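You operate a simulated robot arm through the tools that you are given. There is no shell and no other tool.

The job below is to be done with a simulated robot arm. You get a single attempt, and the scene is never put back.

## Task
Reset the tripped breaker in the grey cabinet and lock it up again.
Fine: cabinet switch off before the door opens, back on at the end. Where these are worked on the way, their far stop is far enough and under half their travel is too little: cabinet switch.

It is judged by the outcome, as a careful person would: the job done as asked, and still so three seconds after it is handed in. It fails if anything else is knocked over, pushed out of place, dropped, spilled or broken.

## Robot
A 7-joint arm with a three-finger gripper, fixed in place. Base frame: the origin is on the floor under the middle of its stand, x ahead of it, y to its left, z up. Lengths are in cm, angles in rad, forces in N, time in s.
It reaches about 134.2 cm from its shoulder. Its first joint turns from -2.897 to 2.897 rad. Payload 2.69 kg.
The TCP is the grasp point between the finger pads, 3 cm short of the fingertips. In the tool frame z runs along the fingers and y along their closing line. The gripper opens to 12.8 cm; its body begins 11.7 cm behind the TCP.
Orientation is that of the tool frame in the base frame, as [roll, pitch, yaw] about the fixed x, y, z axes, in that order (R = Rz(yaw) Ry(pitch) Rx(roll)). With the fingers straight down and closing along the base's y, the tool's x points along the base's -x, its y along +y and its z along -z.

## Interface
- The arm moves only by the tool play_rows. Its argument "steps" is a list that holds one entry, the list of rows, each a list of 7 numbers: the shift along the tool's x, y, z in cm, then the turn, a rotation vector about the tool's x, y, z in rad, then the finger opening in cm, from 0 to 12.8. In form: [[[tx, ty, tz, rx, ry, rz, grip], ...]]. A call has 1 to 20 rows; each row shifts and turns the commanded pose from where the row before left it, along the tool's axes as they then stand. Rows are played at 5 a second. More than 5 cm and 0.15 rad between two rows, or a gripper value outside its range, and nothing of the call is played. Where a pose cannot be reached the arm comes as near as it can. A force on the tool above 60 N (or 10 N above the force at the start of the call, whichever is more), or a blocked arm, ends the call early, and 0.2 s more pass. The fingers move at their own pace (about 12.7 cm/s each) and stop on an object; they squeeze with about 39 N. The grip force told is the motor's: it shows also when the fingers shut on nothing. Time passes only in rows, and 0.2 s behind the last, so rows that do not move let the fingers close. It gives the time, the measured TCP pose, the force on the tool (base axes), the opening and the grip force at its end, in the units of the frame above (readings bear some noise), with the torque about the TCP (base axes, N m) and any sound that the robot's microphone picked up.
- Cameras (640 x 400 px; columns grow to the right, rows downward): "scene" is fixed at [5.3, 67.11, 170.78]; the picture's right is [-0.55, -0.83, 0.00], its down [-0.40, 0.26, -0.88] and it looks along [0.73, -0.49, -0.48] (base axes); focal length 309 px, centre (320, 200). "wrist" rides on the gripper at [5.8, 5.4, -13.1] in the tool frame; the picture's right is [-0.68, 0.74, 0.00], its down [-0.62, -0.57, -0.55] and it looks along [-0.40, -0.37, 0.84] (tool axes); focal length 234 px, centre (320, 200). There is no depth. A picture from a camera that has moved, and an enlarged one, comes with that camera's place and axes in the base frame and with its lens. The place of the scene camera against the robot may be out by one fixed shift of up to 2.5 cm in any direction.
- capture(camera): a new picture of that camera. It takes no simulated time.
- move_column(by): moves the trunk up (or, below 0, down) by that many cm; the arm rides with it, the base frame stays. It gives what a move gives, with no picture.
- zoom(camera, box): a new picture of the part [left, top, right, bottom] of that camera's present view, enlarged. It takes no simulated time.
- close_job(): hands the job in; it is judged then, once.

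Places have to be worked out from the pictures, the camera data and where the tool is seen. Open the gripper and draw the arm clear of the work before you hand the job in, unless the task says otherwise.

The tools are called after "Request:" as name(argument=value, ...) on one line, values as JSON. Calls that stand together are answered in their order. play_rows: Moves the arm, as the interface text tells. Its arguments: {"type":"object","properties":{"steps":{"type":"array"}},"required":["steps"]} The other tools are called the same way: move_column (by) moves the trunk up or down; capture (camera) takes a picture; zoom (camera, box) takes an enlarged picture of a part of a camera's view; close_job () hands the job in.

At the start:

```text
clock: 0.0
tool_pos: [68.45, -21.97, 151.68]
orientation: [3.141, -0.001, 3.14]
ft_force: [-0.8, -0.6, -0.2]
wrist_torque: [-0.02, 0.02, 0.0]
opening: 12.82
grip_force: 0.1
trunk travel left (down, up): [-25.0, 10.0]
```

scene: 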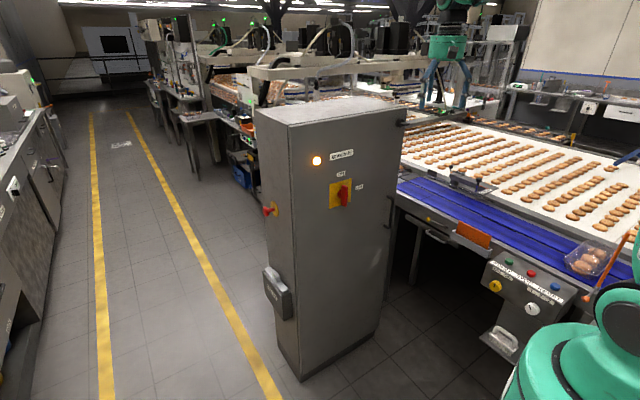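
wrist: 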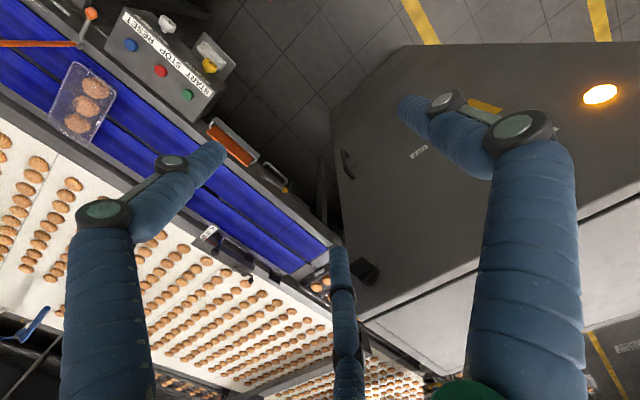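

I start by looking closer at the cabinet in the scene view: a grey cabinet with a lamp, a red/yellow rotary switch, and something on its side.

Request:
zoom(camera="scene", box=[240, 90, 420, 210])

Request:
zoom(camera="scene", box=[240, 190, 420, 390])

Request:
zoom(camera="scene", box=[300, 140, 380, 220])

Request:
zoom(camera="scene", box=[250, 190, 310, 330])

```text
3.33 times, centred on (330, 150) of scene
camera zoom: at [5.3, 67.11, 170.78], right [-0.55, -0.83, 0.0], down [-0.4, 0.26, -0.88], along [0.73, -0.49, -0.48], focal length 1030 px, centre (287, 367)
```

zoom: 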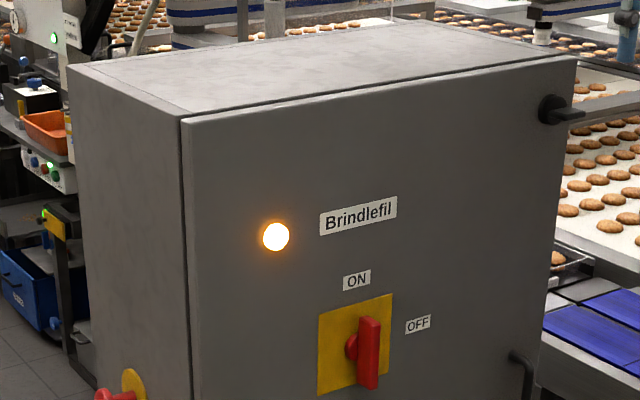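

```text
2.00 times, centred on (330, 290) of scene
camera zoom: at [5.3, 67.11, 170.78], right [-0.55, -0.83, 0.0], down [-0.4, 0.26, -0.88], along [0.73, -0.49, -0.48], focal length 618 px, centre (300, 20)
```

zoom: 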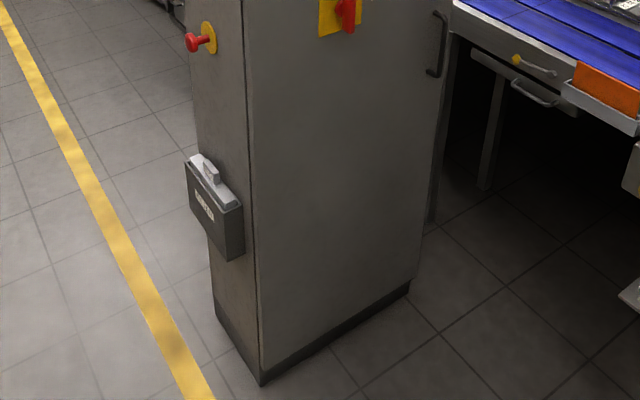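

```text
5.00 times, centred on (340, 180) of scene
camera zoom: at [5.3, 67.11, 170.78], right [-0.55, -0.83, 0.0], down [-0.4, 0.26, -0.88], along [0.73, -0.49, -0.48], focal length 1544 px, centre (220, 300)
```

zoom: 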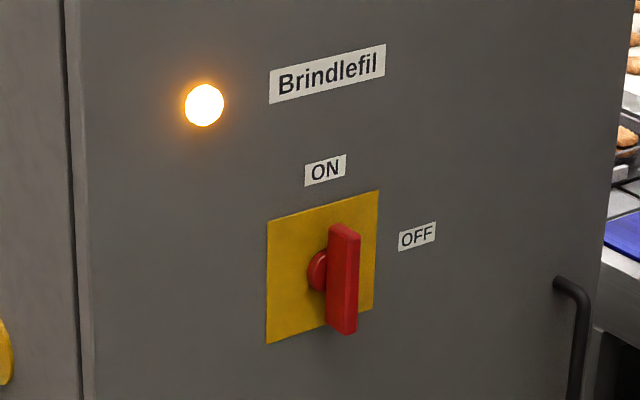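

```text
2.86 times, centred on (280, 260) of scene
camera zoom: at [5.3, 67.11, 170.78], right [-0.55, -0.83, 0.0], down [-0.4, 0.26, -0.88], along [0.73, -0.49, -0.48], focal length 882 px, centre (434, 29)
```

zoom: 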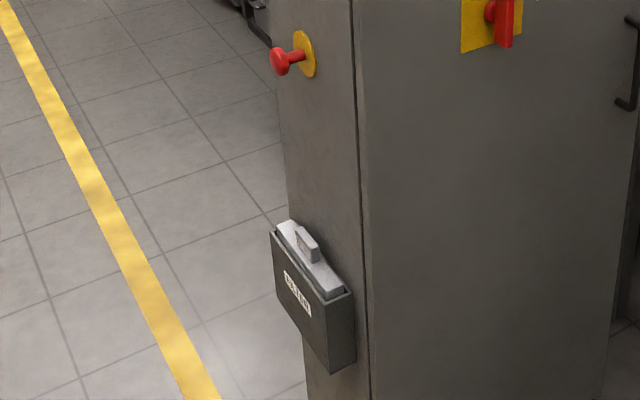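

The cabinet's front appears to lie near x≈96, y from about -38 to 17, top z≈143. The rotary switch is near (94,-4,112), the handle bar near (93,-31,95), and a black turn latch near (94,-32,137). I turn the tool to point at the cabinet (fingers along +x) so I can inspect it.

Request:
play_rows(steps=[[[0, 0, 0, 0, -0.1428, 0, 12.8], [0, 0, 0, 0, -0.1428, 0, 12.8], [0, 0, 0, 0, -0.1428, 0, 12.8], [0, 0, 0, 0, -0.1428, 0, 12.8], [0, 0, 0, 0, -0.1428, 0, 12.8], [0, 0, 0, 0, -0.1428, 0, 12.8], [0, 0, 0, 0, -0.1428, 0, 12.8], [0, 0, 0, 0, -0.1428, 0, 12.8], [0, 0, 0, 0, -0.1428, 0, 12.8], [0, 0, 0, 0, -0.1428, 0, 12.8], [0, 0, 0, 0, -0.1428, 0, 12.8]]])

```text
clock: 2.4
tool_pos: [68.4, -21.88, 151.81]
orientation: [-0.54, 1.57, -0.541]
ft_force: [-0.4, 0.2, 0.0]
wrist_torque: [0.0, 0.02, 0.0]
opening: 12.77
grip_force: 0.1
trunk travel left (down, up): [-25.0, 10.0]
```

The tool now points along +x with tool x down and tool y to the left. I take both pictures.

Request:
capture(camera="wrist")

Request:
capture(camera="scene")

```text
taken
camera wrist: at [55.25, -16.49, 145.98], right [0.0, 0.74, 0.68], down [-0.55, -0.56, 0.62], along [0.84, -0.37, 0.41], focal length 234 px, centre (320, 200)
```

wrist: 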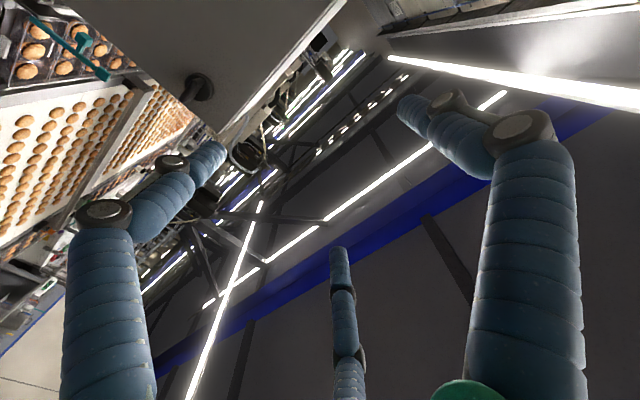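

```text
taken
```

scene: 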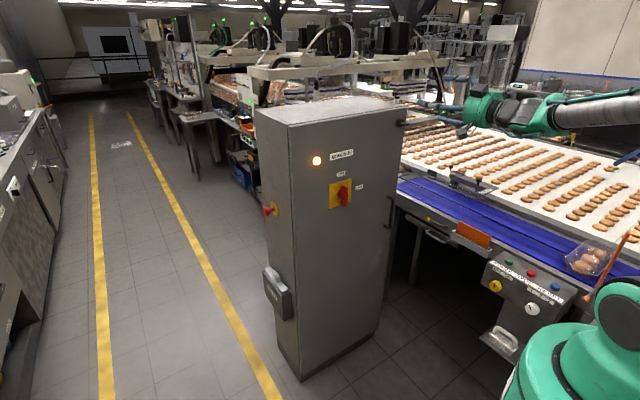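

With the camera below the tool, it looks up past the cabinet. I roll the tool by +90° (the camera then sits above-left, looking right and down) and shift back to about (60, 0, 125) to view the cabinet front.

Request:
play_rows(steps=[[[0, 0, 0, 0, 0, 0.1428, 12.8], [0, 0, 0, 0, 0, 0.1428, 12.8], [0, 0, 0, 0, 0, 0.1428, 12.8], [0, 0, 0, 0, 0, 0.1428, 12.8], [0, 0, 0, 0, 0, 0.1428, 12.8], [0, 0, 0, 0, 0, 0.1428, 12.8], [0, 0, 0, 0, 0, 0.1428, 12.8], [0, 0, 0, 0, 0, 0.1428, 12.8], [0, 0, 0, 0, 0, 0.1428, 12.8], [0, 0, 0, 0, 0, 0.1428, 12.8], [0, 0, 0, 0, 0, 0.1428, 12.8], [2.75, -3.4, -1, 0, 0, 0, 12.8], [2.75, -3.4, -1, 0, 0, 0, 12.8], [2.75, -3.4, -1, 0, 0, 0, 12.8], [2.75, -3.4, -1, 0, 0, 0, 12.8], [2.75, -3.4, -1, 0, 0, 0, 12.8], [2.75, -3.4, -1, 0, 0, 0, 12.8], [2.75, -3.4, -1, 0, 0, 0, 12.8], [2.75, -3.4, -1, 0, 0, 0, 12.8]]])

Request:
capture(camera="wrist")

Request:
capture(camera="scene")

```text
clock: 6.4
tool_pos: [59.48, -5.3, 125.58]
orientation: [1.575, 0.002, 1.591]
ft_force: [0.2, -0.1, -0.5]
wrist_torque: [0.01, 0.02, -0.03]
opening: 12.79
grip_force: 0.1
out of reach, approached as far as the arm can: row 18, 19
trunk travel left (down, up): [-25.0, 10.0]
```

```text
taken
camera wrist: at [46.07, 0.26, 131.01], right [0.02, -0.68, 0.74], down [-0.54, -0.63, -0.56], along [0.84, -0.39, -0.37], focal length 234 px, centre (320, 200)
```

wrist: 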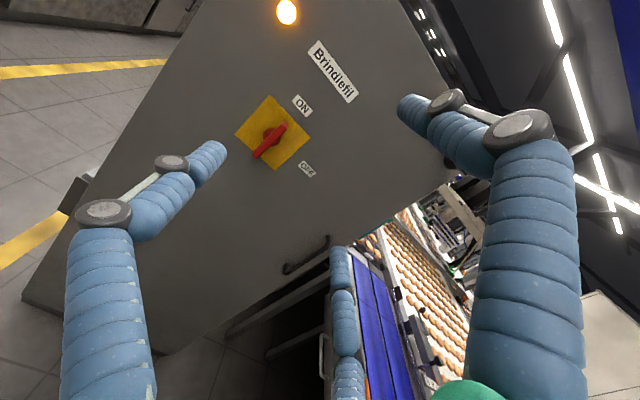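

```text
taken
```

scene: 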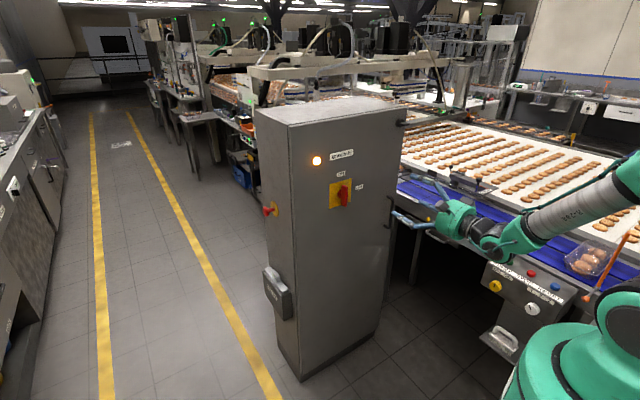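

The wrist camera sees the whole front. I zoom in on the switch, the handle, and the latch at the door's right edge.

Request:
zoom(camera="wrist", box=[210, 80, 370, 200])

Request:
zoom(camera="wrist", box=[260, 200, 420, 300])

Request:
zoom(camera="scene", box=[370, 90, 450, 150])

Request:
zoom(camera="wrist", box=[200, 0, 500, 200])

```text
3.33 times, centred on (290, 140) of wrist
camera zoom: at [46.07, 0.26, 131.01], right [0.02, -0.68, 0.74], down [-0.54, -0.63, -0.56], along [0.84, -0.39, -0.37], focal length 781 px, centre (420, 400)
```

zoom: 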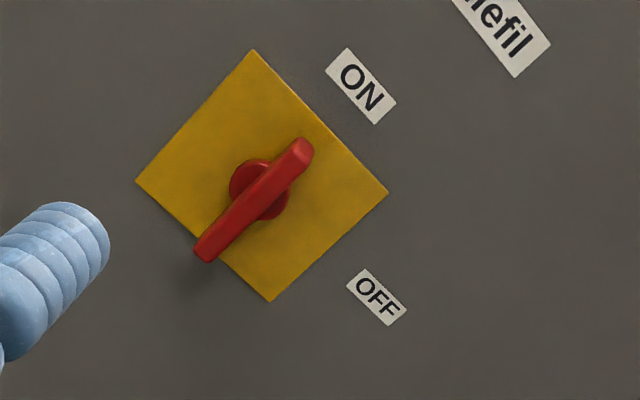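

```text
4.00 times, centred on (340, 250) of wrist
camera zoom: at [46.07, 0.26, 131.01], right [0.02, -0.68, 0.74], down [-0.54, -0.63, -0.56], along [0.84, -0.39, -0.37], focal length 937 px, centre (240, 0)
```

zoom: 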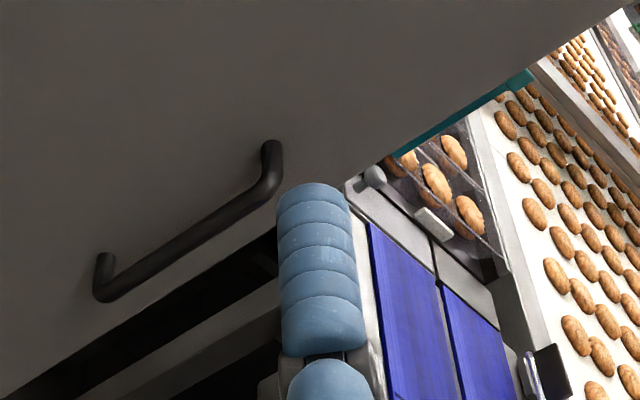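

```text
6.67 times, centred on (410, 120) of scene
camera zoom: at [5.3, 67.11, 170.78], right [-0.55, -0.83, 0.0], down [-0.4, 0.26, -0.88], along [0.73, -0.49, -0.48], focal length 2059 px, centre (-280, 733)
```

zoom: 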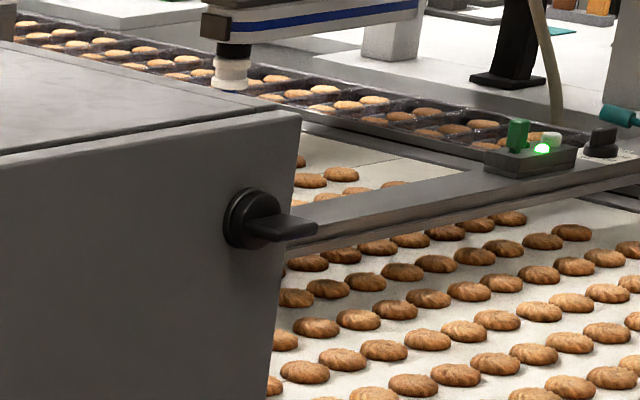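

```text
2.00 times, centred on (350, 100) of wrist
camera zoom: at [46.07, 0.26, 131.01], right [0.02, -0.68, 0.74], down [-0.54, -0.63, -0.56], along [0.84, -0.39, -0.37], focal length 468 px, centre (260, 400)
```

zoom: 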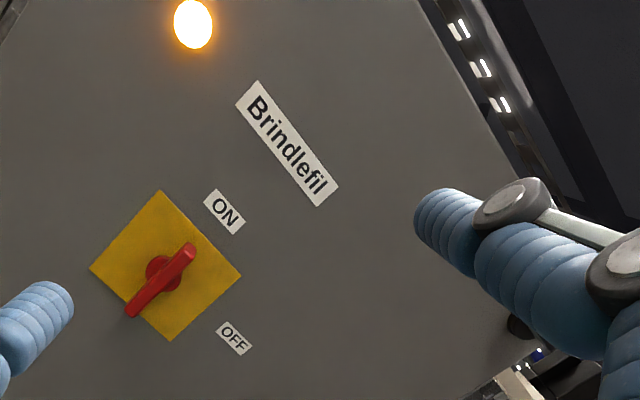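

The switch plate is centred around (95, -3.5, 112.5) with a vertical handle about 9 cm long. I now move to the right and up to view the black latch on the door's upper right.

Request:
play_rows(steps=[[[-2.8, 2.8, 0.5, 0, 0, 0, 12.8], [-2.8, 2.8, 0.5, 0, 0, 0, 12.8], [-2.8, 2.8, 0.5, 0, 0, 0, 12.8], [-2.8, 2.8, 0.5, 0, 0, 0, 12.8], [-2.8, 2.8, 0.5, 0, 0, 0, 12.8], [-2.8, 2.8, 0.5, 0, 0, 0, 12.8], [-2.8, 2.8, 0.5, 0, 0, 0, 12.8]]])

Request:
capture(camera="wrist")

```text
clock: 8.0
tool_pos: [62.78, -24.87, 145.0]
orientation: [1.573, 0.0, 1.571]
ft_force: [0.2, -1.1, 0.6]
wrist_torque: [0.01, 0.01, 0.03]
opening: 12.81
grip_force: 0.0
trunk travel left (down, up): [-25.0, 10.0]
```

```text
taken
camera wrist: at [49.64, -19.06, 150.38], right [0.0, -0.68, 0.74], down [-0.55, -0.62, -0.56], along [0.84, -0.4, -0.37], focal length 234 px, centre (320, 200)
```

wrist: 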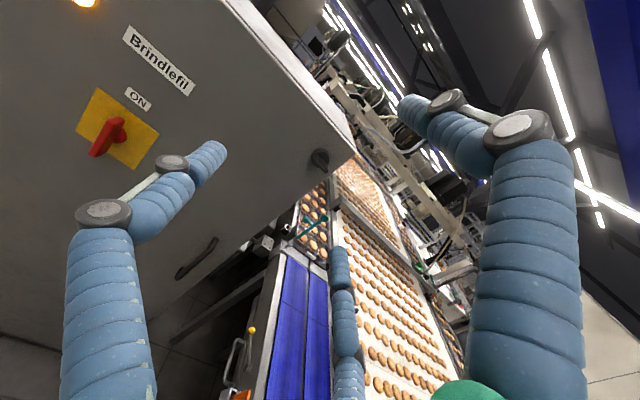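

Request:
zoom(camera="wrist", box=[280, 130, 360, 180])

Request:
zoom(camera="wrist", box=[60, 70, 220, 190])

Request:
zoom(camera="wrist", box=[150, 220, 310, 320])

```text
8.00 times, centred on (320, 155) of wrist
camera zoom: at [49.64, -19.06, 150.38], right [0.0, -0.68, 0.74], down [-0.55, -0.62, -0.56], along [0.84, -0.4, -0.37], focal length 1873 px, centre (320, 560)
```

zoom: 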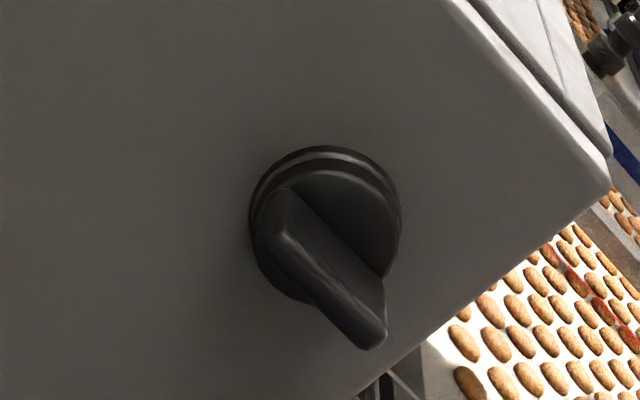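

```text
3.33 times, centred on (140, 130) of wrist
camera zoom: at [49.64, -19.06, 150.38], right [0.0, -0.68, 0.74], down [-0.55, -0.62, -0.56], along [0.84, -0.4, -0.37], focal length 781 px, centre (920, 433)
```

zoom: 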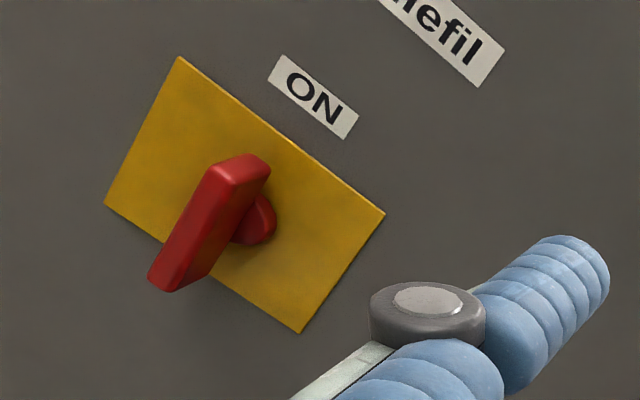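

```text
4.00 times, centred on (230, 270) of wrist
camera zoom: at [49.64, -19.06, 150.38], right [0.0, -0.68, 0.74], down [-0.55, -0.62, -0.56], along [0.84, -0.4, -0.37], focal length 937 px, centre (680, -80)
```

zoom: 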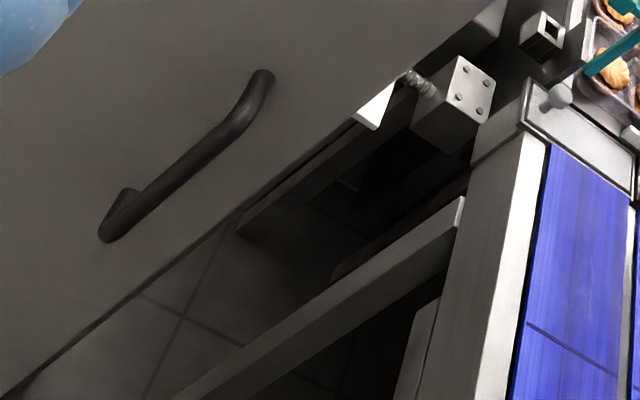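

Triangulating from the two wrist views, I get the plate at x≈93 and the handle's outer face at x≈89.8, centred near y≈-3.2, z≈114. The latch is a wing knob around (92.5,-33,137), lying horizontal. I go to a pre-grasp in front of the switch with the closing line horizontal.

Request:
play_rows(steps=[[[0, 0, 0, 0, 0, -0.1428, 12.8], [0, 0, 0, 0, 0, -0.1428, 12.8], [0, 0, 0, 0, 0, -0.1428, 12.8], [0, 0, 0, 0, 0, -0.1428, 12.8], [0, 0, 0, 0, 0, -0.1428, 12.8], [0, 0, 0, 0, 0, -0.1428, 12.8], [0, 0, 0, 0, 0, -0.1428, 12.8], [0, 0, 0, 0, 0, -0.1428, 12.8], [0, 0, 0, 0, 0, -0.1428, 12.8], [0, 0, 0, 0, 0, -0.1428, 12.8], [0, 0, 0, 0, 0, -0.1428, 12.8], [3.444, 2.41, 1.244, 0, 0, 0, 12.8], [3.444, 2.41, 1.244, 0, 0, 0, 12.8], [3.444, 2.41, 1.244, 0, 0, 0, 12.8], [3.444, 2.41, 1.244, 0, 0, 0, 12.8], [3.444, 2.41, 1.244, 0, 0, 0, 12.8], [3.444, 2.41, 1.244, 0, 0, 0, 12.8], [3.444, 2.41, 1.244, 0, 0, 0, 12.8], [3.444, 2.41, 1.244, 0, 0, 0, 12.8], [3.444, 2.41, 1.244, 0, 0, 0, 12.8]]])

Request:
capture(camera="wrist")

Request:
capture(camera="scene")

```text
clock: 12.2
tool_pos: [72.87, -8.85, 115.77]
orientation: [2.038, 1.558, 2.067]
ft_force: [0.9, 0.4, 0.6]
wrist_torque: [-0.01, 0.02, -0.02]
opening: 12.77
grip_force: 0.1
out of reach, approached as far as the arm can: row 18, 19, 20
trunk travel left (down, up): [-25.0, 10.0]
```

```text
taken
camera wrist: at [59.58, -3.77, 110.03], right [-0.02, 0.73, 0.68], down [-0.53, -0.59, 0.61], along [0.85, -0.35, 0.4], focal length 234 px, centre (320, 200)
```

wrist: 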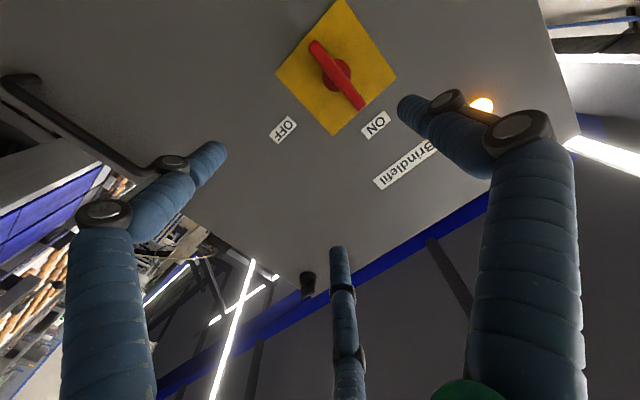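

```text
taken
```

scene: 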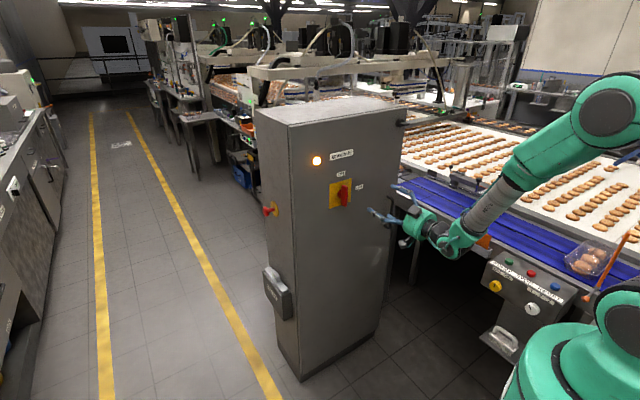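

The target is near a joint limit from this trunk height (the forearm comes steeply from above). I lower the trunk by 15 cm to give the wrist more room.

Request:
move_column(by=-15)

```text
clock: 13.9
tool_pos: [72.83, -8.88, 100.93]
orientation: [1.998, 1.559, 2.026]
ft_force: [0.1, 0.3, -0.1]
wrist_torque: [-0.02, -0.01, 0.02]
opening: 12.81
grip_force: 0.0
trunk travel left (down, up): [-10.0, 25.0]
```

I now move the tool back up to switch height and left to align with the handle, correcting the small yaw error.

Request:
play_rows(steps=[[[-3.25, 1.42, 0.3, 0.007, 0, 0, 12.8], [-3.25, 1.42, 0.3, 0.007, 0, 0, 12.8], [-3.25, 1.42, 0.3, 0.007, 0, 0, 12.8], [-3.25, 1.42, 0.3, 0.007, 0, 0, 12.8]]])

Request:
capture(camera="wrist")

```text
clock: 14.9
tool_pos: [72.68, -9.29, 113.86]
orientation: [2.61, 1.564, 2.63]
ft_force: [0.3, 0.3, -0.1]
wrist_torque: [0.03, 0.0, -0.04]
opening: 12.8
grip_force: 0.0
out of reach, approached as far as the arm can: row 1, 2, 3, 4
trunk travel left (down, up): [-10.0, 25.0]
```

```text
taken
camera wrist: at [59.5, -4.11, 108.11], right [-0.01, 0.73, 0.68], down [-0.53, -0.58, 0.62], along [0.85, -0.36, 0.4], focal length 234 px, centre (320, 200)
```

wrist: 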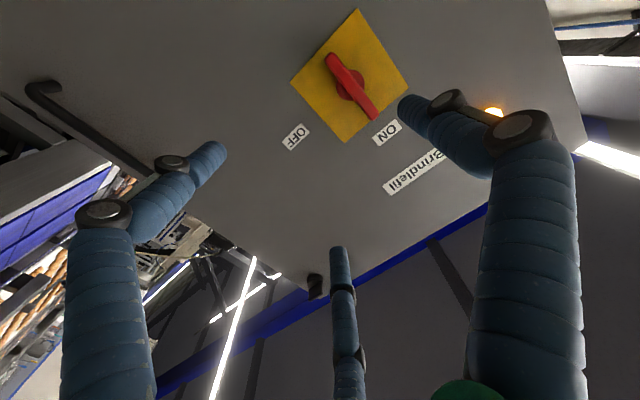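

Leftward motion is still limited when the arm is this folded; I move forward to x≈79 first and see whether the leftward range opens.

Request:
play_rows(steps=[[[0, 0, 2, 0, 0, 0, 12.8], [0, 0, 2, 0, 0, 0, 12.8], [0, 0, 2, 0, 0, 0, 12.8], [0, 1, 0, 0, 0, 0, 12.8], [0, 1, 0, 0, 0, 0, 12.8], [0, 1, 0, 0, 0, 0, 12.8]]])

```text
clock: 16.4
tool_pos: [77.5, -11.09, 113.76]
orientation: [2.312, 1.561, 2.324]
ft_force: [0.3, -0.2, 0.9]
wrist_torque: [0.04, 0.0, 0.01]
opening: 12.8
grip_force: 0.0
out of reach, approached as far as the arm can: row 1, 2, 3, 4, 5, 6
trunk travel left (down, up): [-10.0, 25.0]
```

The forearm seems to descend steeply to a wrist at its bend limit. I lower the trunk by the remaining 10 cm, then raise the tool again, and check the arm's shape in the scene view.

Request:
move_column(by=-10)

Request:
capture(camera="scene")

```text
clock: 17.7
tool_pos: [77.52, -11.15, 103.86]
orientation: [2.288, 1.562, 2.3]
ft_force: [-0.9, 0.1, 0.5]
wrist_torque: [-0.03, 0.0, -0.01]
opening: 12.82
grip_force: 0.2
trunk travel left (down, up): [0.0, 35.0]
```

```text
taken
```

scene: 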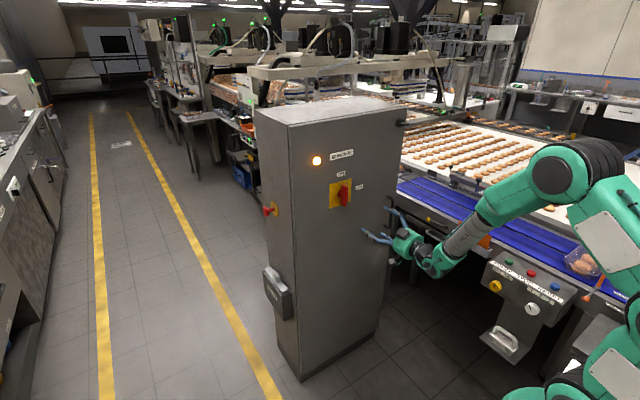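

Now the elbow is lower. I raise the tool to z≈114 and move it left.

Request:
play_rows(steps=[[[-2.5, 0, 0, 0, 0, 0, 12.8], [-2.5, 0, 0, 0, 0, 0, 12.8], [-2.5, 0, 0, 0, 0, 0, 12.8], [-2.5, 0, 0, 0, 0, 0, 12.8], [0, 2, 0, 0, 0, 0, 12.8], [0, 2, 0, 0, 0, 0, 12.8], [0, 2, 0, 0, 0, 0, 12.8], [0, 2, 0, 0, 0, 0, 12.8]]])

Request:
capture(camera="scene")

```text
clock: 19.5
tool_pos: [77.13, -5.14, 114.39]
orientation: [2.573, 1.555, 2.601]
ft_force: [-0.6, -0.8, -0.7]
wrist_torque: [0.01, -0.08, 0.01]
opening: 12.8
grip_force: 0.2
out of reach, approached as far as the arm can: row 7, 8
trunk travel left (down, up): [0.0, 35.0]
```

```text
taken
```

scene: 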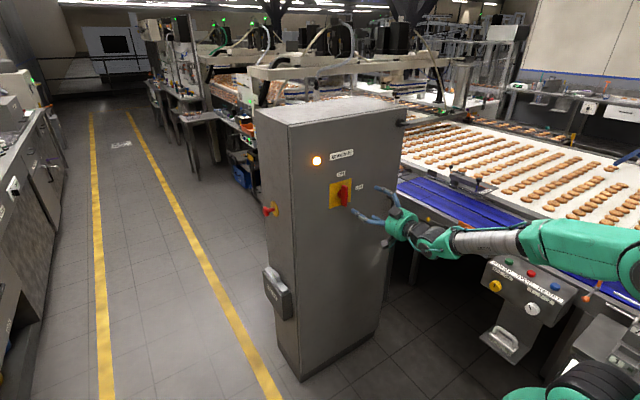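

The tool is at y=-5.1, near where it stops. I test whether the limiting joint is the last one by rolling slightly and nudging left.

Request:
play_rows(steps=[[[0, 0, 0, 0, 0, 0.15, 12.8], [0, 0, 0, 0, 0, 0.15, 12.8], [0, 0, 0, 0, 0, 0.15, 12.8], [-0.4, 1, 0, 0, 0, 0, 12.8], [-0.4, 1, 0, 0, 0, 0, 12.8], [-0.4, 1, 0, 0, 0, 0, 12.8]]])

```text
clock: 20.9
tool_pos: [77.05, -4.99, 117.17]
orientation: [1.592, 1.113, 1.613]
ft_force: [0.1, -0.4, 0.8]
wrist_torque: [-0.01, 0.0, -0.02]
opening: 12.81
grip_force: 0.0
out of reach, approached as far as the arm can: row 1, 4, 5, 6
trunk travel left (down, up): [0.0, 35.0]
```

Reading the joints' behaviour, the wrist seems bent "past straight" to its stop, since the forearm points left. I'll re-enter the forward pose through a different wrist branch: back off, tool down, tool to the right, then yaw forward. First I retreat.

Request:
play_rows(steps=[[[0, 0, 0, 0, 0, -0.15, 12.8], [0, 0, 0, 0, 0, -0.15, 12.8], [0, 0, 0, 0, 0, -0.15, 12.8], [0, -2, -2, 0, 0, 0, 12.8], [0, -2, -2, 0, 0, 0, 12.8], [0, -2, -2, 0, 0, 0, 12.8], [0, -2, -2, 0, 0, 0, 12.8], [0, -2, -2, 0, 0, 0, 12.8]]])

Request:
move_column(by=25)

```text
clock: 22.7
tool_pos: [67.14, -15.0, 117.27]
orientation: [2.317, 1.56, 2.331]
ft_force: [0.1, -0.5, -0.5]
wrist_torque: [-0.02, 0.02, 0.01]
opening: 12.82
grip_force: 0.0
trunk travel left (down, up): [0.0, 35.0]
```

```text
clock: 25.3
tool_pos: [67.06, -15.0, 142.26]
orientation: [2.322, 1.56, 2.335]
ft_force: [-0.2, 0.7, -0.2]
wrist_torque: [-0.02, -0.06, -0.04]
opening: 12.8
grip_force: 0.1
trunk travel left (down, up): [-25.0, 10.0]
```

The tool is back at (67,-15,142) with the trunk at its start height. Now I turn the tool down (about tool y), leaving clear space around.

Request:
play_rows(steps=[[[0, 0, 0, 0, 0.1428, 0, 12.8], [0, 0, 0, 0, 0.1428, 0, 12.8], [0, 0, 0, 0, 0.1428, 0, 12.8], [0, 0, 0, 0, 0.1428, 0, 12.8], [0, 0, 0, 0, 0.1428, 0, 12.8], [0, 0, 0, 0, 0.1428, 0, 12.8], [0, 0, 0, 0, 0.1428, 0, 12.8], [0, 0, 0, 0, 0.1428, 0, 12.8], [0, 0, 0, 0, 0.1428, 0, 12.8], [0, 0, 0, 0, 0.1428, 0, 12.8], [0, 0, 0, 0, 0.1428, 0, 12.8]]])

Request:
capture(camera="scene")

```text
clock: 27.7
tool_pos: [67.14, -15.11, 142.22]
orientation: [3.133, -0.011, -3.131]
ft_force: [0.1, 1.5, 0.6]
wrist_torque: [-0.01, 0.01, -0.03]
opening: 12.77
grip_force: 0.1
trunk travel left (down, up): [-25.0, 10.0]
```

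```text
taken
```

scene: 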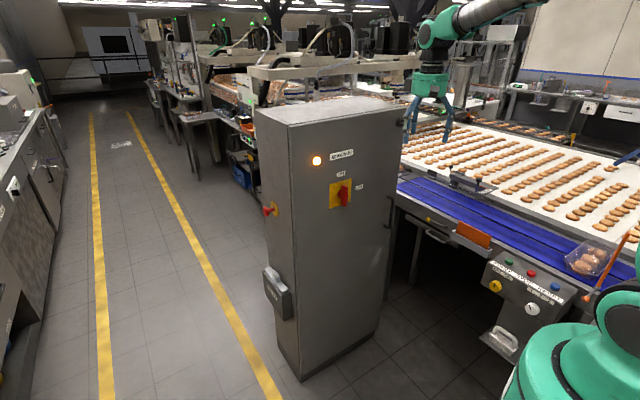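

The tool points down. Now I swing it to point right (-y), rotating about tool x.

Request:
play_rows(steps=[[[0, 0, 0, 0.1428, 0, 0, 12.8], [0, 0, 0, 0.1428, 0, 0, 12.8], [0, 0, 0, 0.1428, 0, 0, 12.8], [0, 0, 0, 0.1428, 0, 0, 12.8], [0, 0, 0, 0.1428, 0, 0, 12.8], [0, 0, 0, 0.1428, 0, 0, 12.8], [0, 0, 0, 0.1428, 0, 0, 12.8], [0, 0, 0, 0.1428, 0, 0, 12.8], [0, 0, 0, 0.1428, 0, 0, 12.8], [0, 0, 0, 0.1428, 0, 0, 12.8], [0, 0, 0, 0.1428, 0, 0, 12.8]]])

Request:
capture(camera="scene")

```text
clock: 30.1
tool_pos: [67.16, -15.09, 142.28]
orientation: [-1.576, -0.005, -3.129]
ft_force: [-0.1, 1.3, 0.2]
wrist_torque: [0.01, 0.03, -0.02]
opening: 12.8
grip_force: 0.0
trunk travel left (down, up): [-25.0, 10.0]
```

```text
taken
```

scene: 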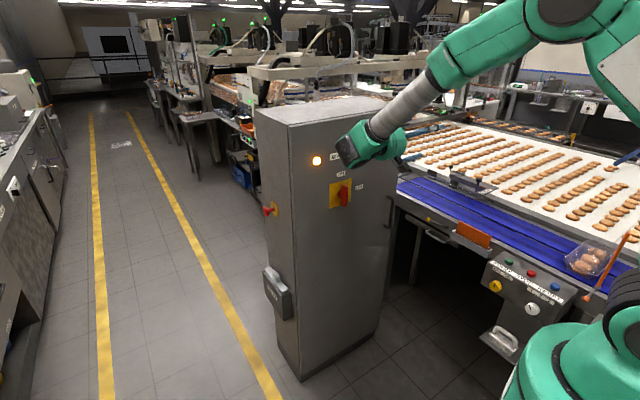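

The tool now points right; the wrist branch changed as hoped. Now I yaw it forward (about tool y) to face the cabinet.

Request:
play_rows(steps=[[[0, 0, 0, 0, -0.1428, 0, 12.8], [0, 0, 0, 0, -0.1428, 0, 12.8], [0, 0, 0, 0, -0.1428, 0, 12.8], [0, 0, 0, 0, -0.1428, 0, 12.8], [0, 0, 0, 0, -0.1428, 0, 12.8], [0, 0, 0, 0, -0.1428, 0, 12.8], [0, 0, 0, 0, -0.1428, 0, 12.8], [0, 0, 0, 0, -0.1428, 0, 12.8], [0, 0, 0, 0, -0.1428, 0, 12.8], [0, 0, 0, 0, -0.1428, 0, 12.8], [0, 0, 0, 0, -0.1428, 0, 12.8]]])

Request:
capture(camera="scene")

```text
clock: 32.7
tool_pos: [68.13, -14.05, 135.73]
orientation: [-1.694, -0.006, -1.863]
ft_force: [2.6, -1.0, -1.2]
wrist_torque: [-0.02, -0.1, -0.03]
opening: 12.78
grip_force: 0.1
out of reach, approached as far as the arm can: row 9, 10, 11
trunk travel left (down, up): [-25.0, 10.0]
stopped in row 11: the arm was blocked; the commanded pose is now the measured one
```

```text
taken
```

scene: 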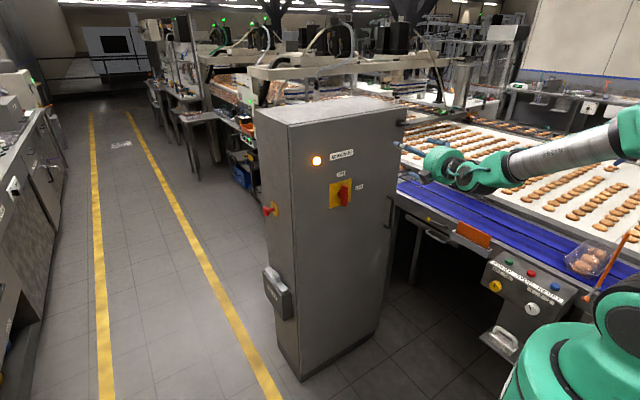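

The arm stopped with the tool still yawed ~0.29 rad right; most likely the elbow is folded to its limit at this short distance. I move forward ~12 cm while finishing the yaw to unfold it.

Request:
play_rows(steps=[[[-0.86, -0.36, 2.85, 0, 0, 0, 12.8], [-0.86, -0.36, 2.85, 0, 0, 0, 12.8], [-0.7, -0.2, 2.9, 0.03, -0.073, 0, 12.8], [-0.5, -0.1, 2.9, 0.03, -0.073, 0, 12.8], [0, 0, 0, 0.03, -0.073, 0, 12.8], [0, 0, 0, 0.03, -0.073, 0, 12.8]]])

Request:
capture(camera="scene")

```text
clock: 34.1
tool_pos: [77.28, -10.14, 137.19]
orientation: [-1.655, 0.002, -1.796]
ft_force: [0.4, -0.5, 0.8]
wrist_torque: [0.02, 0.0, -0.03]
opening: 12.78
grip_force: 0.0
out of reach, approached as far as the arm can: row 3, 4, 5, 6
trunk travel left (down, up): [-25.0, 10.0]
```

```text
taken
```

scene: 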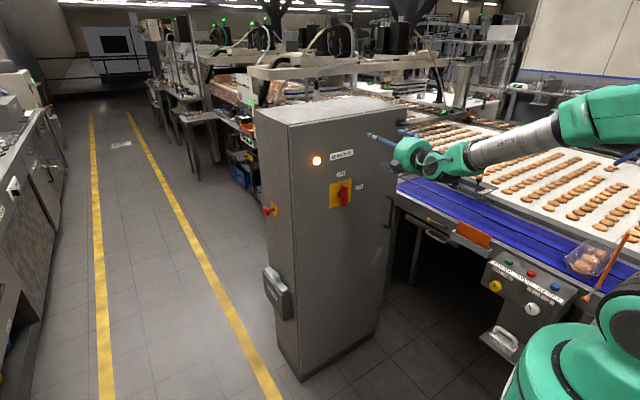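

The arm still comes up a little short. I look closely at the arm's posture to understand which joint is limiting.

Request:
zoom(camera="scene", box=[360, 60, 640, 235])

Request:
capture(camera="wrist")

```text
2.29 times, centred on (500, 148) of scene
camera zoom: at [5.3, 67.11, 170.78], right [-0.55, -0.83, 0.0], down [-0.4, 0.26, -0.88], along [0.73, -0.49, -0.48], focal length 706 px, centre (-91, 320)
```

zoom: 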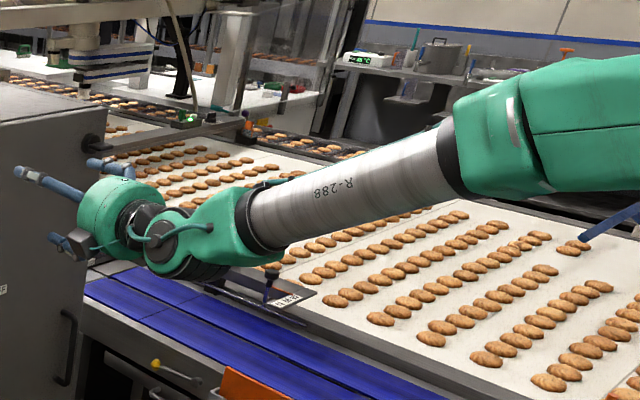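

```text
taken
camera wrist: at [62.8, -12.84, 132.85], right [0.09, 0.67, -0.73], down [-0.35, 0.71, 0.61], along [0.93, 0.2, 0.3], focal length 234 px, centre (320, 200)
```

wrist: 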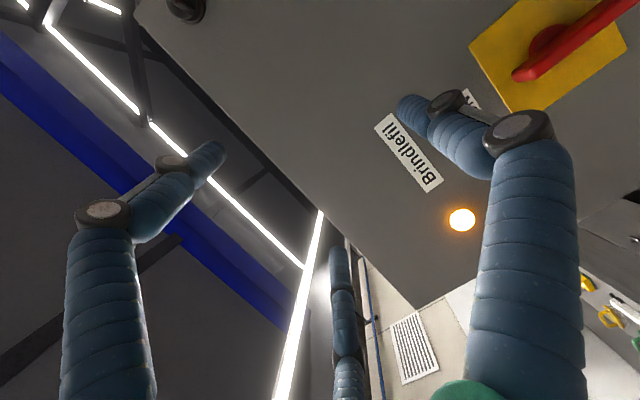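

The wrist joint appears coaxial, with the elbow swung out to the right. I'll go back to the first branch (which reached y≈-5 in front of the switch) and use a slightly downward/leftward tilted tool there. First I reverse: back off, tool right, then tool down.

Request:
play_rows(steps=[[[0.67, 0.25, -2.9, 0, 0, 0, 12.8], [0.67, 0.25, -2.9, 0, 0, 0, 12.8], [0.67, 0.25, -2.9, 0, 0.0, 0, 12.8], [0, 0, 0, -0.02, 0.13, 0, 12.8], [0, 0, 0, -0.02, 0.13, 0, 12.8], [0, 0, 0, -0.02, 0.13, 0, 12.8], [0, 0, 0, -0.02, 0.13, 0, 12.8], [0, 0, 0, 0, 0.14, 0, 12.8], [0, 0, 0, 0, 0.14, 0, 12.8], [0, 0, 0, 0, 0.14, 0, 12.8], [0, 0, 0, 0, 0.14, 0, 12.8], [0, 0, 0, 0, 0.14, 0, 12.8], [0, 0, 0, 0, 0.14, 0, 12.8]]])

```text
clock: 36.9
tool_pos: [68.16, -10.29, 136.99]
orientation: [-1.627, -0.153, 3.13]
ft_force: [-0.1, 0.7, 0.1]
wrist_torque: [-0.03, -0.01, 0.0]
opening: 12.8
grip_force: 0.1
trunk travel left (down, up): [-25.0, 10.0]
```

Tool points right again. Now back to tool down.

Request:
play_rows(steps=[[[0, 0, 0, -0.1377, 0, 0, 12.8], [0, 0, 0, -0.1377, 0, 0, 12.8], [0, 0, 0, -0.1377, 0, 0, 12.8], [0, 0, 0, -0.1377, 0, 0, 12.8], [0, 0, 0, -0.1377, 0, 0, 12.8], [0, 0, 0, -0.1377, 0, 0, 12.8], [0, 0, 0, -0.1377, 0, 0, 12.8], [0, 0, 0, -0.1377, 0, 0, 12.8], [0, 0, 0, -0.1377, 0, 0, 12.8], [0, 0, 0, -0.1377, 0, 0, 12.8], [0, 0, 0, -0.1377, 0, 0, 12.8]]])

Request:
capture(camera="scene")

```text
clock: 39.3
tool_pos: [68.23, -10.16, 137.15]
orientation: [3.139, -0.152, 3.131]
ft_force: [0.6, -0.5, -0.4]
wrist_torque: [-0.02, 0.01, 0.0]
opening: 12.78
grip_force: 0.1
trunk travel left (down, up): [-25.0, 10.0]
```

```text
taken
```

scene: 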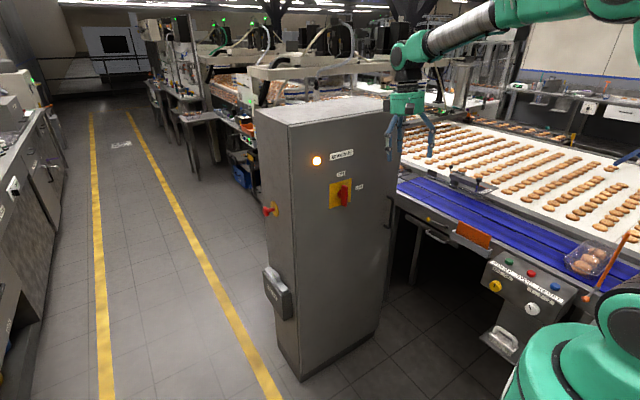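

The tool is down again. I lower the trunk fully (free space below), so the wrist sits high relative to the shoulder, which should keep the forearm flatter.

Request:
move_column(by=-25)

Request:
play_rows(steps=[[[0, 0, 0, 0, -0.138, 0, 12.8], [0, 0, 0, 0, -0.138, 0, 12.8], [0, 0, 0, 0, -0.138, 0, 12.8], [0, 0, 0, 0, -0.138, 0, 12.8], [0, 0, 0, 0, -0.138, 0, 12.8], [0, 0, 0, 0, -0.138, 0, 12.8], [0, 0, 0, 0, -0.138, 0, 12.8], [0, 0, 0, 0, -0.138, 0, 12.8], [0, 0, 0, 0, -0.138, 0, 12.8], [0, 0, 0, 0, -0.138, 0, 12.8], [0, 0, 0, 0, -0.138, 0, 12.8]]])

Request:
capture(camera="scene")

```text
clock: 41.8
tool_pos: [68.24, -10.39, 112.09]
orientation: [3.141, -0.152, 3.132]
ft_force: [-0.1, 0.2, -1.0]
wrist_torque: [-0.01, 0.01, 0.01]
opening: 12.8
grip_force: 0.1
trunk travel left (down, up): [0.0, 35.0]
```

```text
clock: 44.2
tool_pos: [68.27, -9.44, 111.65]
orientation: [3.102, 1.285, 3.125]
ft_force: [1.2, -0.3, 0.7]
wrist_torque: [0.02, 0.06, 0.05]
opening: 12.82
grip_force: 0.0
out of reach, approached as far as the arm can: row 11
trunk travel left (down, up): [0.0, 35.0]
```

```text
taken
```

scene: 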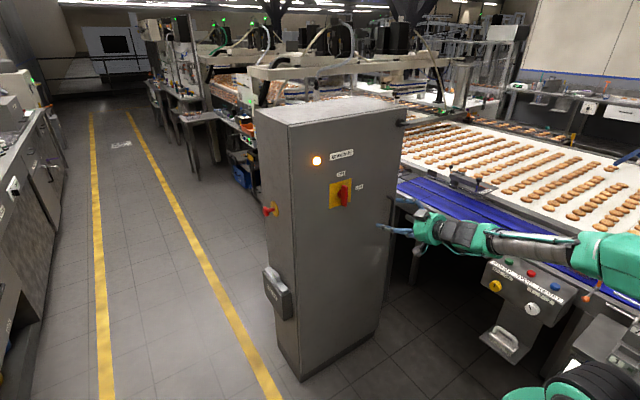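

The tool faces the cabinet pitched ~0.29 rad down at (68,-9,112). I now move forward-left toward the switch while yawing slightly left.

Request:
play_rows(steps=[[[-1.38, 1.2, 1.7, -0.038, 0, -0.011, 12.8], [-1.38, 1.2, 1.7, -0.038, 0, -0.011, 12.8], [-1.38, 1.2, 1.7, -0.038, 0, -0.011, 12.8], [-1.38, 1.2, 1.7, -0.038, 0, -0.011, 12.8], [-1.38, 1.2, 1.7, -0.038, 0, -0.011, 12.8]]])

Request:
capture(camera="scene")

Request:
capture(camera="wrist")

```text
clock: 45.4
tool_pos: [77.66, -2.37, 116.07]
orientation: [3.087, 1.288, -2.975]
ft_force: [-0.3, -0.3, -0.1]
wrist_torque: [0.02, -0.02, -0.01]
opening: 12.77
grip_force: 0.1
trunk travel left (down, up): [0.0, 35.0]
```

```text
taken
```

scene: 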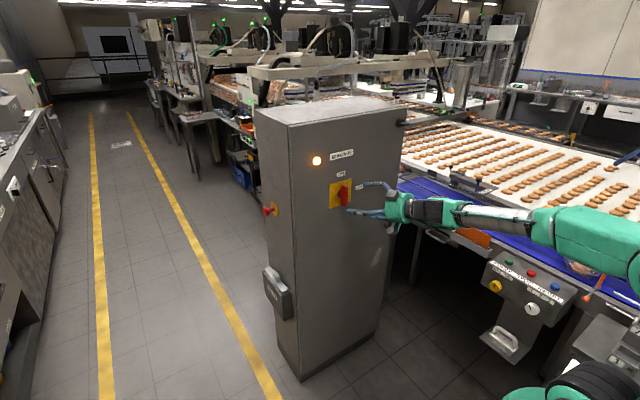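

```text
taken
camera wrist: at [62.56, -0.21, 114.11], right [0.03, 0.75, 0.66], down [-0.22, -0.64, 0.74], along [0.97, -0.17, 0.15], focal length 234 px, centre (320, 200)
```

wrist: 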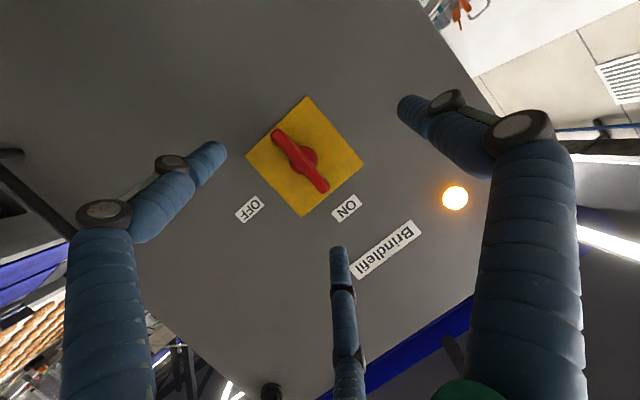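

Good, I now hover at (77.7,-2.4,116) in front of the switch. I zoom to refine the handle location.

Request:
zoom(camera="wrist", box=[225, 85, 385, 225])

Request:
zoom(camera="scene", box=[310, 150, 430, 240])

```text
2.86 times, centred on (305, 155) of wrist
camera zoom: at [62.56, -0.21, 114.11], right [0.03, 0.75, 0.66], down [-0.22, -0.64, 0.74], along [0.97, -0.17, 0.15], focal length 669 px, centre (363, 329)
```

zoom: 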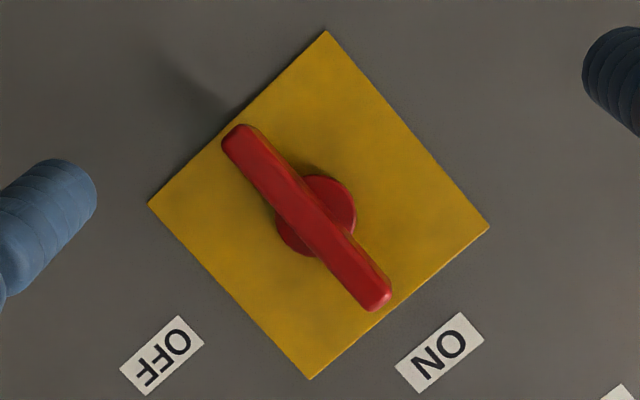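

```text
4.44 times, centred on (370, 195) of scene
camera zoom: at [5.3, 67.11, 170.78], right [-0.55, -0.83, 0.0], down [-0.4, 0.26, -0.88], along [0.73, -0.49, -0.48], focal length 1373 px, centre (98, 222)
```

zoom: 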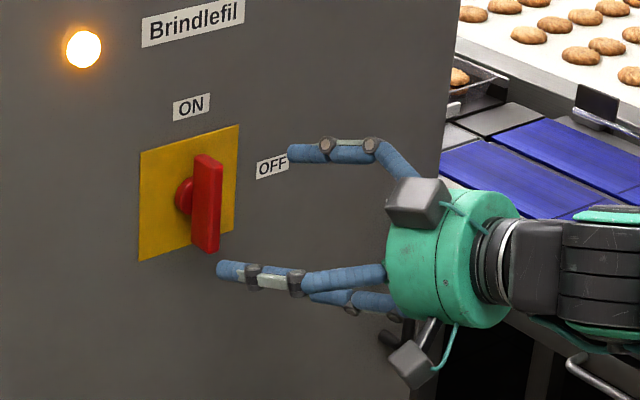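

The switch axis is at about y≈-3.3, z≈113.5, bar face x≈89, plate x≈93. I try straightening the tool (less tilt) here while re-centring on that axis.

Request:
play_rows(steps=[[[0.5, -0.2, 0.5, 0.041, -0.06, 0, 12.8], [0.7, -0.2, 0.7, 0.041, -0.06, 0, 12.8], [0.7, -0.2, 0.7, 0.041, -0.06, 0, 12.8]]])

```text
clock: 46.2
tool_pos: [79.25, -2.77, 113.95]
orientation: [-3.054, 1.471, -2.959]
ft_force: [-0.6, -0.2, -0.6]
wrist_torque: [-0.03, 0.03, -0.01]
opening: 12.79
grip_force: 0.1
trunk travel left (down, up): [0.0, 35.0]
```

That worked (tilt now ~0.1 rad). I straighten the rest and centre on (y=-3.3, z=113.5).

Request:
play_rows(steps=[[[0.2, -0.25, 0.5, 0.045, -0.044, 0, 12.8], [0.2, -0.25, 0.5, 0.045, -0.044, 0, 12.8]]])

Request:
zoom(camera="wrist", box=[225, 25, 425, 165])

```text
clock: 46.8
tool_pos: [79.87, -5.38, 113.18]
orientation: [-2.457, 1.549, -2.423]
ft_force: [-0.6, 0.4, 0.8]
wrist_torque: [-0.01, 0.1, -0.03]
opening: 12.78
grip_force: 0.0
out of reach, approached as far as the arm can: row 2
trunk travel left (down, up): [0.0, 35.0]
```

```text
2.86 times, centred on (325, 95) of wrist
camera zoom: at [66.56, -0.43, 107.51], right [-0.01, 0.75, 0.67], down [-0.52, -0.57, 0.63], along [0.85, -0.34, 0.39], focal length 669 px, centre (306, 500)
```

zoom: 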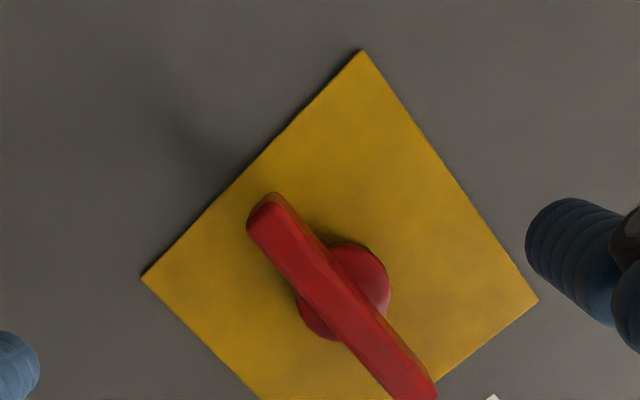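

Perfectly straight is just beyond reach there, so I keep a ~0.1 rad tilt and re-centre.

Request:
play_rows(steps=[[[-0.15, 0.5, 0, -0.06, 0.04, 0, 12.8], [-0.15, 1.3, 0.3, -0.04, 0.03, 0, 12.8]]])

Request:
zoom(camera="wrist", box=[200, 25, 440, 185])

Request:
zoom(camera="scene", box=[310, 150, 430, 240])

```text
clock: 47.4
tool_pos: [80.25, -3.63, 113.38]
orientation: [-3.04, 1.485, -2.933]
ft_force: [-0.8, -0.5, -0.3]
wrist_torque: [-0.02, -0.02, 0.02]
opening: 12.8
grip_force: 0.0
trunk travel left (down, up): [0.0, 35.0]
```

```text
2.50 times, centred on (320, 105) of wrist
camera zoom: at [66.11, 0.31, 108.58], right [-0.02, 0.74, 0.67], down [-0.43, -0.61, 0.67], along [0.9, -0.27, 0.33], focal length 585 px, centre (320, 438)
```

zoom: 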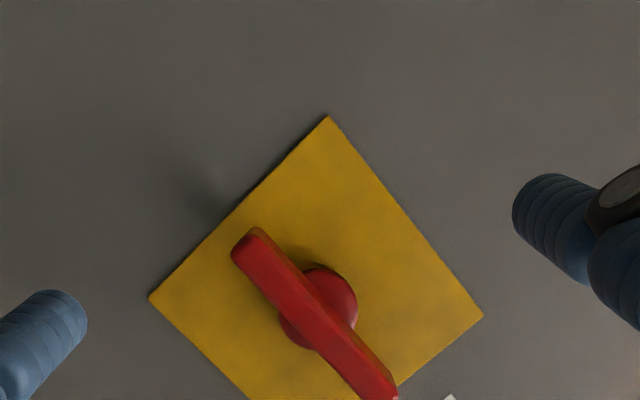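

```text
4.44 times, centred on (370, 195) of scene
camera zoom: at [5.3, 67.11, 170.78], right [-0.55, -0.83, 0.0], down [-0.4, 0.26, -0.88], along [0.73, -0.49, -0.48], focal length 1373 px, centre (98, 222)
```

zoom: 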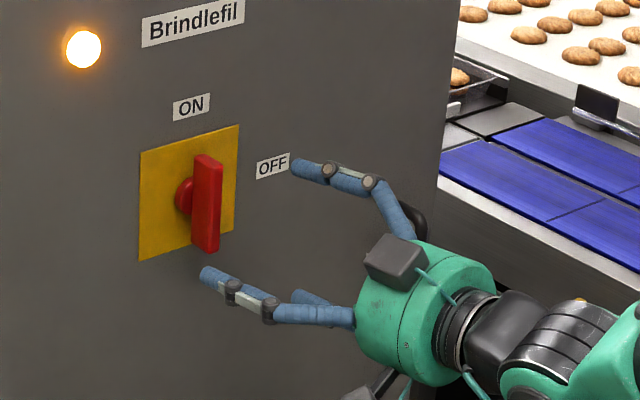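

I am centred (y -3.6, z 113.4) with ~0.1 rad tilt. I partially close the fingers to 7 cm and advance to x≈87 so the fingertips begin to straddle the bar.

Request:
play_rows(steps=[[[-0.2, -0.16, 1.7, 0, 0, 0, 7.0], [-0.2, -0.16, 1.7, 0, 0, 0, 7.0], [-0.2, -0.16, 1.7, 0, 0, 0, 7.0], [-0.2, -0.16, 1.7, 0, 0, 0, 7.0]]])

Request:
capture(camera="wrist")

Request:
zoom(camera="scene", box=[310, 150, 430, 240])

```text
clock: 48.4
tool_pos: [87.13, -3.58, 113.62]
orientation: [-3.033, 1.485, -2.927]
ft_force: [0.4, 0.3, -0.1]
wrist_torque: [0.01, 0.0, 0.02]
opening: 7.01
grip_force: 0.1
trunk travel left (down, up): [0.0, 35.0]
```

```text
taken
camera wrist: at [72.98, 0.42, 108.81], right [-0.02, 0.74, 0.67], down [-0.43, -0.61, 0.67], along [0.9, -0.27, 0.33], focal length 234 px, centre (320, 200)
```

wrist: 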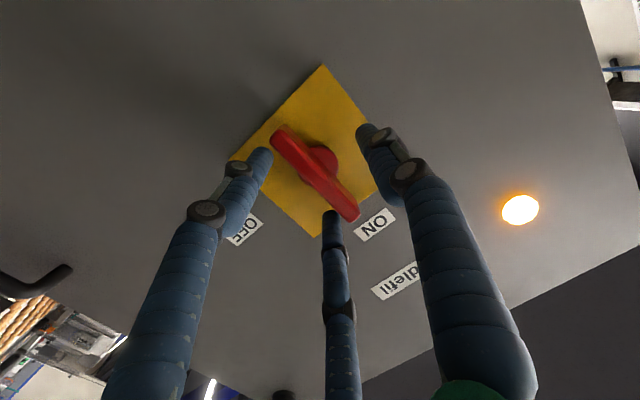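

```text
4.44 times, centred on (370, 195) of scene
camera zoom: at [5.3, 67.11, 170.78], right [-0.55, -0.83, 0.0], down [-0.4, 0.26, -0.88], along [0.73, -0.49, -0.48], focal length 1373 px, centre (98, 222)
```

zoom: 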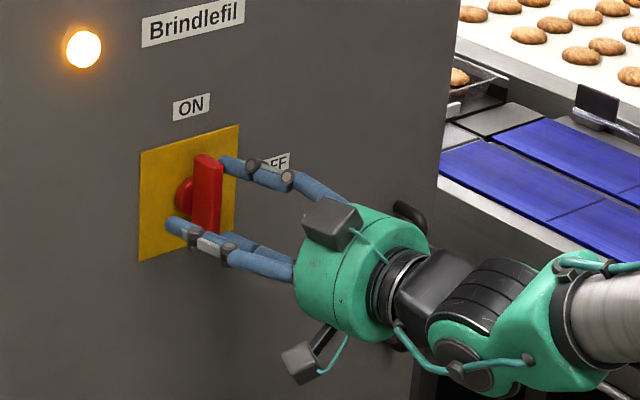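

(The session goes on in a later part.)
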